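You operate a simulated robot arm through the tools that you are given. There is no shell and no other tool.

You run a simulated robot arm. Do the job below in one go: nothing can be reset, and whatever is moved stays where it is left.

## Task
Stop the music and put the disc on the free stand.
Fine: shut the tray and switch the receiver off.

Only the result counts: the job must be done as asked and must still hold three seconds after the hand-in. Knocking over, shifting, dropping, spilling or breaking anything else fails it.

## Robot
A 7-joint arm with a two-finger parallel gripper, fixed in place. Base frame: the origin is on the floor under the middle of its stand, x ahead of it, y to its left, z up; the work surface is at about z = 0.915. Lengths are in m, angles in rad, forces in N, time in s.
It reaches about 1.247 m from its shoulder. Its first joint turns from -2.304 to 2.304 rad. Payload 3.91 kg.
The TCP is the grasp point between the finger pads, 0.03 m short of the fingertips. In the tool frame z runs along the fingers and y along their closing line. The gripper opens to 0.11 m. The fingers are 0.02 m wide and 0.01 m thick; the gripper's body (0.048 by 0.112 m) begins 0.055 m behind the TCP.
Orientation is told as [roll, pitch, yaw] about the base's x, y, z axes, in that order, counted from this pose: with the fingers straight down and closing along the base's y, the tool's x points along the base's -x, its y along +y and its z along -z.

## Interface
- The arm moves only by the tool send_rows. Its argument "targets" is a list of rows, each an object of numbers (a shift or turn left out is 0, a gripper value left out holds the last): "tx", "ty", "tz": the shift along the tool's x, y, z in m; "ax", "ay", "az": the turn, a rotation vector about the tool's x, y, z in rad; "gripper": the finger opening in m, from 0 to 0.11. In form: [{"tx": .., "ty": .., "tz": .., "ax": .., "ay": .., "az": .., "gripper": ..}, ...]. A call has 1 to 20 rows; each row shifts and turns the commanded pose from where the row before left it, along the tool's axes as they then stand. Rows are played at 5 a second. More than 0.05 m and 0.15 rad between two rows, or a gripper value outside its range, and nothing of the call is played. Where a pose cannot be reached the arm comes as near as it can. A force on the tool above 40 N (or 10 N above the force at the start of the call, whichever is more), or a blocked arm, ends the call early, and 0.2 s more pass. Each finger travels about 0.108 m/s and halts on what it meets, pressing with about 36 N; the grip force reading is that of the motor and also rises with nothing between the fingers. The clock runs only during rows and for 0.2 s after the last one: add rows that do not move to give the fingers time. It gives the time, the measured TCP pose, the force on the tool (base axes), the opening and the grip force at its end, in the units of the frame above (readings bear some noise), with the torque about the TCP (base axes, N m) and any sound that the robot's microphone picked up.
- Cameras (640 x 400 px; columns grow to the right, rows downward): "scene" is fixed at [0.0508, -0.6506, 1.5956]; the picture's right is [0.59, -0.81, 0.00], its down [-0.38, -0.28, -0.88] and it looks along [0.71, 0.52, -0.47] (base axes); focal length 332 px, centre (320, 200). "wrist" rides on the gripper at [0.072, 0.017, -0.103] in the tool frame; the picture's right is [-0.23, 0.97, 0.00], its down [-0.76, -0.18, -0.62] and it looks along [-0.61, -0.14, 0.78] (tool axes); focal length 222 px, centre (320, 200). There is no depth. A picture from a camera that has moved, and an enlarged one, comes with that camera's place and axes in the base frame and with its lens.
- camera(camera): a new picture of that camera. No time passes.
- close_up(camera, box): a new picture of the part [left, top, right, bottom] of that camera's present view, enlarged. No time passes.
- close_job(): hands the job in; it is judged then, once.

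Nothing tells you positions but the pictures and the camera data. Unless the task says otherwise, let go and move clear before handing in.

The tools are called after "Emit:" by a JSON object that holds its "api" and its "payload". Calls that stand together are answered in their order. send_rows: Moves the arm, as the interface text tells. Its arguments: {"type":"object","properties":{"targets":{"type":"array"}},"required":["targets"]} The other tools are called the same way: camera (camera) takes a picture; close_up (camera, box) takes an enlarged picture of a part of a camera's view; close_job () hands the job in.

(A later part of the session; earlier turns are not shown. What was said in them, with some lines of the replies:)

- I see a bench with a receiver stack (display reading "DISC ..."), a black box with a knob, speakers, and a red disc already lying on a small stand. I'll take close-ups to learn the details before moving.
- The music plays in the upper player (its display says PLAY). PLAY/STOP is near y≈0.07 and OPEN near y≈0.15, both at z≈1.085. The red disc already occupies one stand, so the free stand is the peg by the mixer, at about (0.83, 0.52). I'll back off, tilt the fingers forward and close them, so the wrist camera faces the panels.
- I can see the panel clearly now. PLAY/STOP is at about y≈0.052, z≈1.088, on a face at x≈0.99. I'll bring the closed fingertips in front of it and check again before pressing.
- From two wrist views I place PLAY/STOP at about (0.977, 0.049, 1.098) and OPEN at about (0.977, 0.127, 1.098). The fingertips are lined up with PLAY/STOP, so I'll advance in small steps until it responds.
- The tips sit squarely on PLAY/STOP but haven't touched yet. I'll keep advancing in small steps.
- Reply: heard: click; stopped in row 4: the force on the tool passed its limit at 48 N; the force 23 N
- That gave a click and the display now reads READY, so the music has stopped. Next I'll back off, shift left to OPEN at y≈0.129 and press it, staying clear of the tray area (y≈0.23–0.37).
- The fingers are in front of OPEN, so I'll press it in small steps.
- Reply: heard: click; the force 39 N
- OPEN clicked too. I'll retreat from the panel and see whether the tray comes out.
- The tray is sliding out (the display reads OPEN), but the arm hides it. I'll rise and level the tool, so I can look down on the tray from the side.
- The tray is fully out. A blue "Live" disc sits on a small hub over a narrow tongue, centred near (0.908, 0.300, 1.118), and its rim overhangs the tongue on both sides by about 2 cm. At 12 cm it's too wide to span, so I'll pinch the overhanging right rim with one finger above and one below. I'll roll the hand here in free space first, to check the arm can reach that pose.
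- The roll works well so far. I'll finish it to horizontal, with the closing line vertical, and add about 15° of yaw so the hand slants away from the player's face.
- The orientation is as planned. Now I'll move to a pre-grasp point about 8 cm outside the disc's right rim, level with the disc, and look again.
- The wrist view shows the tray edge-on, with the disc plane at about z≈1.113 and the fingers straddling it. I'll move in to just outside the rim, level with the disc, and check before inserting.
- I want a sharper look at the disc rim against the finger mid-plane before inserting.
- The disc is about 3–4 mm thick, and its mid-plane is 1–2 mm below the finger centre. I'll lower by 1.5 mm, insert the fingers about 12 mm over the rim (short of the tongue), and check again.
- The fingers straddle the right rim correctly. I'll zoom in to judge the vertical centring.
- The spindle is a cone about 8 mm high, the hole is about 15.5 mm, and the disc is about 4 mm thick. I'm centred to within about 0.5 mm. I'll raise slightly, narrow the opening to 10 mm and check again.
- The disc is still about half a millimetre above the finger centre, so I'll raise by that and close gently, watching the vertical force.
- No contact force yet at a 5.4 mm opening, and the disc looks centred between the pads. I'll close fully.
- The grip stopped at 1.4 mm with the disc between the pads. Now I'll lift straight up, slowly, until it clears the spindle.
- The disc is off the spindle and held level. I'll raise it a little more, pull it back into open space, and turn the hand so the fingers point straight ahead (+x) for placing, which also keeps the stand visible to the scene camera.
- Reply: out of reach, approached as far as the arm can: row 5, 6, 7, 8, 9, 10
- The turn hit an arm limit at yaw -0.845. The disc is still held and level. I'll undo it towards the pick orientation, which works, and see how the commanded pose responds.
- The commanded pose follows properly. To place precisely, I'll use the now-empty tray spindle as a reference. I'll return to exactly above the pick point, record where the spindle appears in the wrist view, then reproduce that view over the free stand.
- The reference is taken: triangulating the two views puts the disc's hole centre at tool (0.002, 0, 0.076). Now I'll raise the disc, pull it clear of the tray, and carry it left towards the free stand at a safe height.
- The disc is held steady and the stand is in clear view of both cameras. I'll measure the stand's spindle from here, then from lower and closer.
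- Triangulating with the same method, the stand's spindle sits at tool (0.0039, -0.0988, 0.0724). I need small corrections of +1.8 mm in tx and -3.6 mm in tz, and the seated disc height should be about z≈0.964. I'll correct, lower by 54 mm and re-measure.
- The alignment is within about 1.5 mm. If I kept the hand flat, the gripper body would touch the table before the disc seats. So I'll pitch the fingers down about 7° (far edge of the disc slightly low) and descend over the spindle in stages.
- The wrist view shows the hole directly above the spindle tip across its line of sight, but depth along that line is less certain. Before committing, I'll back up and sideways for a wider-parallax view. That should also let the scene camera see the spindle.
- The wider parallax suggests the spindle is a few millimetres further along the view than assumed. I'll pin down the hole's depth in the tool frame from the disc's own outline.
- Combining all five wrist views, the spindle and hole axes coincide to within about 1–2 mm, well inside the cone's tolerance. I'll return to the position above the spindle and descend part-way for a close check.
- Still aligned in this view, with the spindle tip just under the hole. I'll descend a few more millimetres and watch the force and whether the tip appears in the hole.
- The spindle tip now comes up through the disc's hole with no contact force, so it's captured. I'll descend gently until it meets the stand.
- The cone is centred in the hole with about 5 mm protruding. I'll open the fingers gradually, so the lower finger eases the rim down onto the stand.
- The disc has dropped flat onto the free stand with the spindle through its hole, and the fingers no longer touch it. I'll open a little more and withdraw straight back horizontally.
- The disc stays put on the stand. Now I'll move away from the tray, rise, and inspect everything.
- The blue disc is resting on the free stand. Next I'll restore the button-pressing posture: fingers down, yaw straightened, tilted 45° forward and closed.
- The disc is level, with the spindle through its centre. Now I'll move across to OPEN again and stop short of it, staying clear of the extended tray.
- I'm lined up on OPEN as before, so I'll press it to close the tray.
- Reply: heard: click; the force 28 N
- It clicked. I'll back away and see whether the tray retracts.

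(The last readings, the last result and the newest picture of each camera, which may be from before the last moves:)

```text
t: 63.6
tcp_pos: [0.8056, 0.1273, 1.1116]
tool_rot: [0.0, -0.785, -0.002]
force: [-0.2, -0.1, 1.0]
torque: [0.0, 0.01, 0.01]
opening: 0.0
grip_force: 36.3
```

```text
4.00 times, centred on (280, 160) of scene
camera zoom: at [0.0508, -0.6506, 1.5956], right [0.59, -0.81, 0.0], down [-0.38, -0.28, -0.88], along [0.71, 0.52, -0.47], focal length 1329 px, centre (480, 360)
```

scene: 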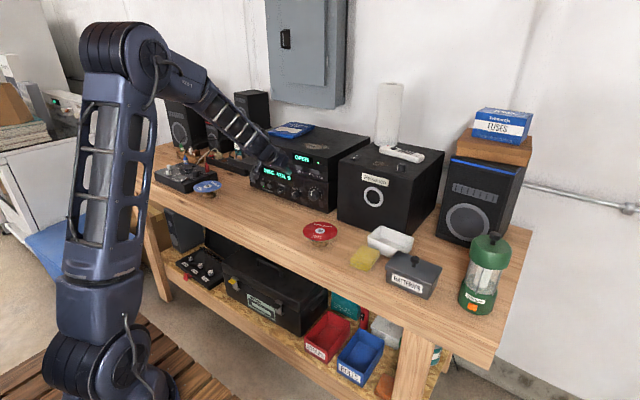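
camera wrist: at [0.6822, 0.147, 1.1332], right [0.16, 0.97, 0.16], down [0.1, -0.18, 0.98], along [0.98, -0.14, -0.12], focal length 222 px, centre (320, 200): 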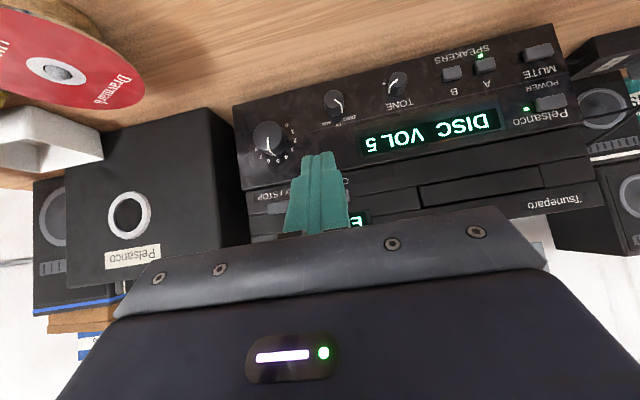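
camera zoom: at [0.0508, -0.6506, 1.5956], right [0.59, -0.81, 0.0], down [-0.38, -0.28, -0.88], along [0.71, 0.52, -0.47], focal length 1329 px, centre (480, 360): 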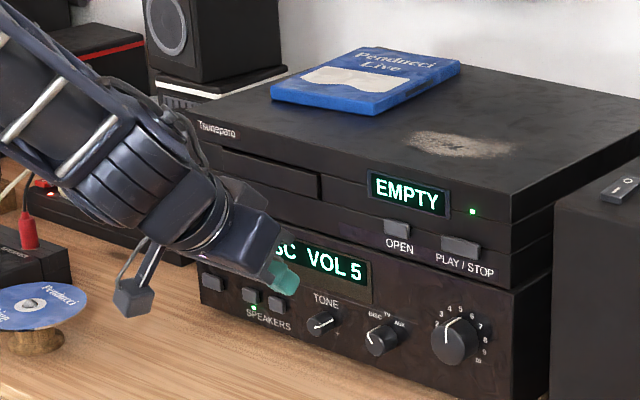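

The tray is shut and the player shows EMPTY. Last comes the receiver's POWER button, which I locate at about (0.977, 0.401, 1.029). I'll move in front of it and check alignment.

Emit:
{"api": "send_rows", "payload": {"targets": [{"ty": 0.0456}, {"ty": 0.0456}, {"ty": 0.0456}, {"ty": 0.0456}, {"ty": 0.0456}, {"ty": 0.0456}, {"tz": 0.0327}, {"tz": 0.0327}, {"tz": 0.0327}, {}]}}

Emit:
{"api": "camera", "payload": {"camera": "wrist"}}

Emit:
{"api": "close_up", "payload": {"camera": "scene", "box": [190, 110, 310, 210]}}

```text
t: 65.8
tcp_pos: [0.8753, 0.4018, 1.0422]
tool_rot: [-0.001, -0.785, -0.002]
force: [-0.8, 0.3, 0.1]
torque: [0.03, -0.01, -0.01]
opening: 0.0001
grip_force: 35.9
```

```text
taken
camera wrist: at [0.7512, 0.4205, 1.0636], right [0.16, 0.97, 0.16], down [0.1, -0.18, 0.98], along [0.98, -0.14, -0.12], focal length 222 px, centre (320, 200)
```

wrist: 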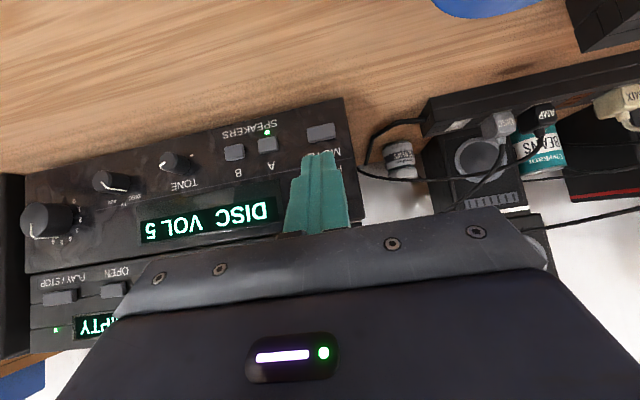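

```text
4.00 times, centred on (250, 160) of scene
camera zoom: at [0.0508, -0.6506, 1.5956], right [0.59, -0.81, 0.0], down [-0.38, -0.28, -0.88], along [0.71, 0.52, -0.47], focal length 1329 px, centre (600, 360)
```

zoom: 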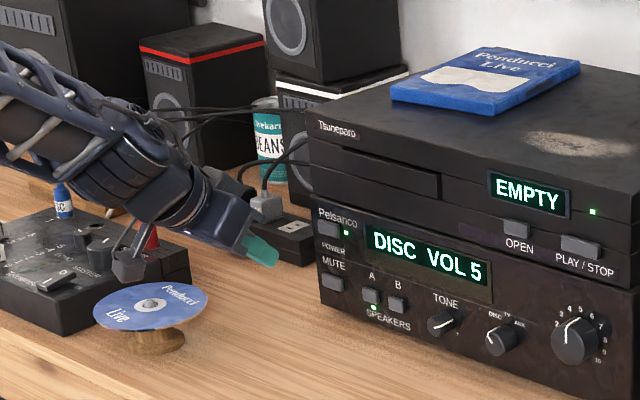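

Alignment looks right: MUTE is directly below at z≈0.965, and POWER is level with my fingertip at z≈1.029. I'll close most of the distance and check from the scene view before pressing.

Emit:
{"api": "send_rows", "payload": {"targets": [{"tx": -0.0141, "tz": 0.0142}, {"tx": -0.0141, "tz": 0.0142}, {"tx": -0.0127, "tz": 0.0127}, {}]}}

Emit:
{"api": "camera", "payload": {"camera": "wrist"}}

Emit:
{"api": "close_up", "payload": {"camera": "scene", "box": [230, 140, 280, 190]}}

```text
t: 66.8
tcp_pos: [0.932, 0.4018, 1.0416]
tool_rot: [-0.001, -0.786, -0.002]
force: [-1.3, 0.0, 0.4]
torque: [-0.02, 0.02, -0.02]
opening: 0.0
grip_force: 35.8
```

```text
taken
camera wrist: at [0.8087, 0.42, 1.0637], right [0.16, 0.97, 0.16], down [0.1, -0.18, 0.98], along [0.98, -0.14, -0.12], focal length 222 px, centre (320, 200)
```

wrist: 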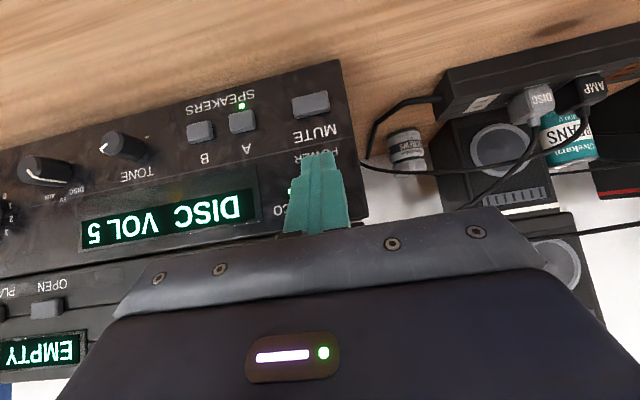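

```text
8.00 times, centred on (255, 165) of scene
camera zoom: at [0.0508, -0.6506, 1.5956], right [0.59, -0.81, 0.0], down [-0.38, -0.28, -0.88], along [0.71, 0.52, -0.47], focal length 2658 px, centre (840, 480)
```

zoom: 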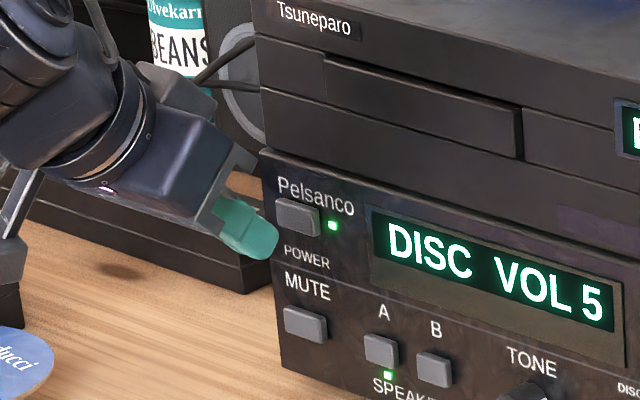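

The fingertip is at POWER's height and about 4 mm left of its centre. I'll correct that and press.

Emit:
{"api": "send_rows", "payload": {"targets": [{"tx": -0.00424, "ty": -0.004, "tz": 0.00424}, {"tx": -0.00283, "tz": 0.00283}, {"tx": -0.00283, "tz": 0.00283}, {"tx": -0.00212, "tz": 0.00212}, {"tx": -0.00212, "tz": 0.00212}, {"tx": -0.00142, "tz": 0.00142}]}}

Emit:
{"api": "camera", "payload": {"camera": "wrist"}}

Emit:
{"api": "close_up", "payload": {"camera": "scene", "box": [230, 140, 310, 200]}}

```text
t: 68.3
tcp_pos: [0.9514, 0.3987, 1.0405]
tool_rot: [-0.001, -0.783, -0.001]
force: [-17.2, -4.3, 6.7]
torque: [-0.11, 0.02, -0.1]
opening: 0.0
grip_force: 36.6
heard: click
stopped in row 6: the force on the tool passed its limit at 43 N (the readings are from after the stop); the commanded pose is now the measured one
```

```text
taken
camera wrist: at [0.8277, 0.4165, 1.063], right [0.16, 0.97, 0.16], down [0.1, -0.18, 0.98], along [0.98, -0.14, -0.13], focal length 222 px, centre (320, 200)
```

wrist: 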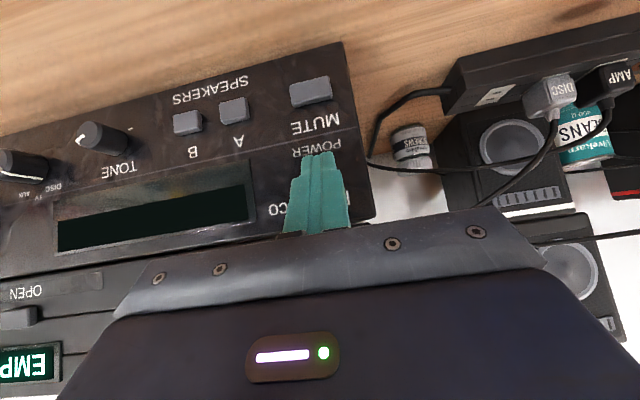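

```text
6.67 times, centred on (270, 170) of scene
camera zoom: at [0.0508, -0.6506, 1.5956], right [0.59, -0.81, 0.0], down [-0.38, -0.28, -0.88], along [0.71, 0.52, -0.47], focal length 2215 px, centre (653, 400)
```

zoom: 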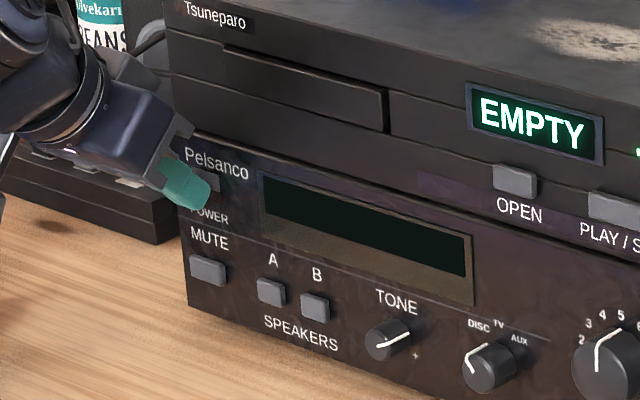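

The click turned the receiver's display and LEDs dark, so it's off. I'll back straight away, rise clear, and do a final check of the whole scene.

Emit:
{"api": "send_rows", "payload": {"targets": [{"tx": 0.0142, "tz": -0.0141}, {"tx": 0.0284, "tz": -0.0281}, {"tx": 0.0284, "tz": -0.0281}, {"tx": 0.0284, "tz": -0.0281}, {"tx": 0.0284, "tz": -0.0281}, {"tz": -0.045}, {"tz": -0.045}, {"tz": -0.045}, {"tz": -0.045}, {}, {}]}}

Emit:
{"api": "camera", "payload": {"camera": "wrist"}}

Emit:
{"api": "camera", "payload": {"camera": "scene"}}

Emit:
{"api": "close_up", "payload": {"camera": "scene", "box": [170, 110, 350, 220]}}

Emit:
{"api": "close_up", "payload": {"camera": "scene", "box": [180, 160, 240, 210]}}

```text
t: 70.7
tcp_pos: [0.6475, 0.3999, 1.1687]
tool_rot: [-0.003, -0.783, -0.001]
force: [0.8, 0.0, 0.2]
torque: [0.01, 0.01, 0.04]
opening: 0.0
grip_force: 36.2
```

```text
taken
camera wrist: at [0.5239, 0.4177, 1.19], right [0.16, 0.97, 0.16], down [0.1, -0.18, 0.98], along [0.98, -0.14, -0.13], focal length 222 px, centre (320, 200)
```

wrist: 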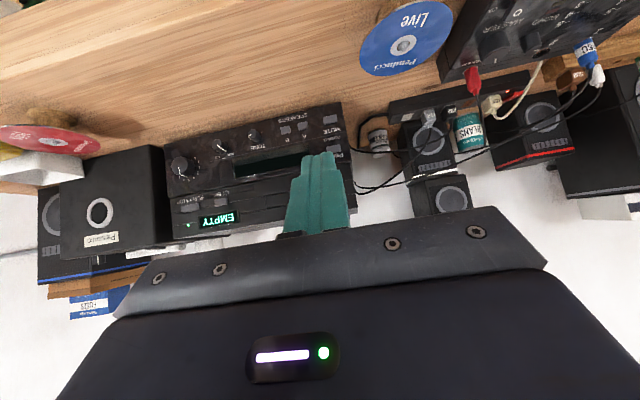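

```text
taken
```

scene: 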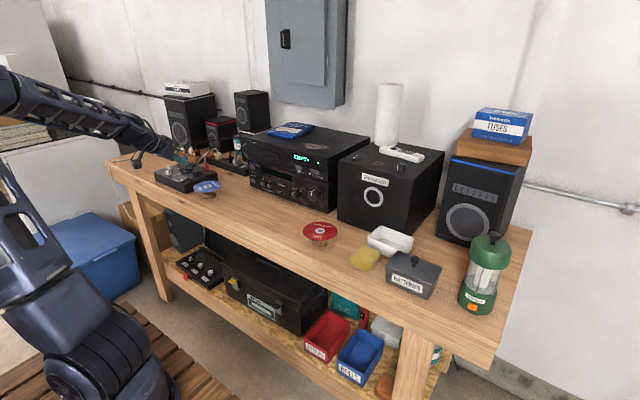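

```text
3.56 times, centred on (260, 165) of scene
camera zoom: at [0.0508, -0.6506, 1.5956], right [0.59, -0.81, 0.0], down [-0.38, -0.28, -0.88], along [0.71, 0.52, -0.47], focal length 1181 px, centre (533, 324)
```

zoom: 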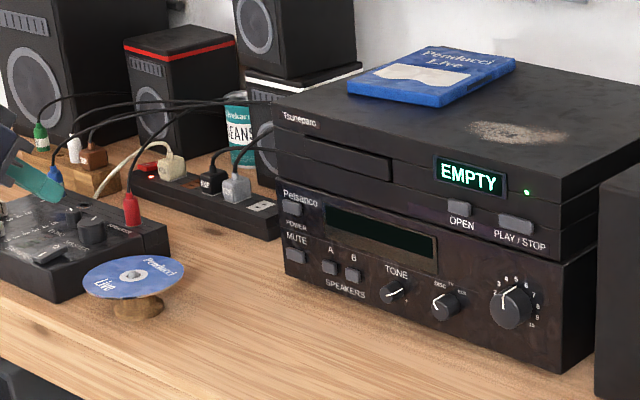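

```text
8.00 times, centred on (210, 185) of scene
camera zoom: at [0.0508, -0.6506, 1.5956], right [0.59, -0.81, 0.0], down [-0.38, -0.28, -0.88], along [0.71, 0.52, -0.47], focal length 2658 px, centre (1200, 320)
```

zoom: 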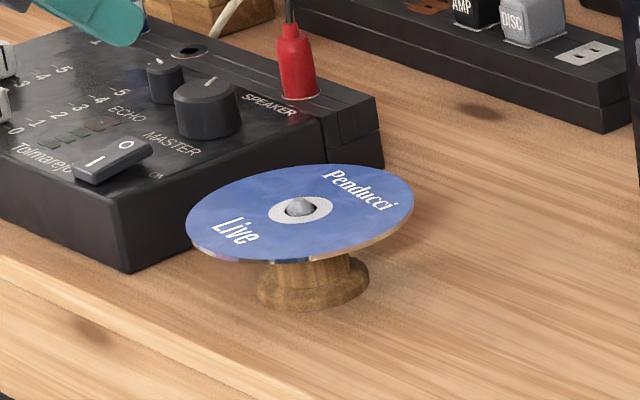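

The job looks complete:
- **Disc:** the blue disc lies flat on the free stand, with the spindle through its hole.
- **Player:** stopped and showing EMPTY, with the tray shut.
- **Receiver:** off, with its display and LEDs dark.

Nothing else has moved and the arm is clear, so I'm handing in.

Emit:
{"api": "close_job", "payload": {}}

```text
The job is handed in.
```

The music is stopped and the blue "Live" disc is on the free stand by the mixer. I've handed the job in but haven't had a verdict back.

- **Music:** I pressed PLAY/STOP and the player's display changed from PLAY to READY.
- **Disc:** it lies flat on the stand with the spindle through its hole.
- **Tray:** it is shut, and the player shows EMPTY.
- **Receiver:** I pressed POWER; its display and lights are dark.

In the last pictures nothing else had moved or fallen, and the arm was clear of everything.
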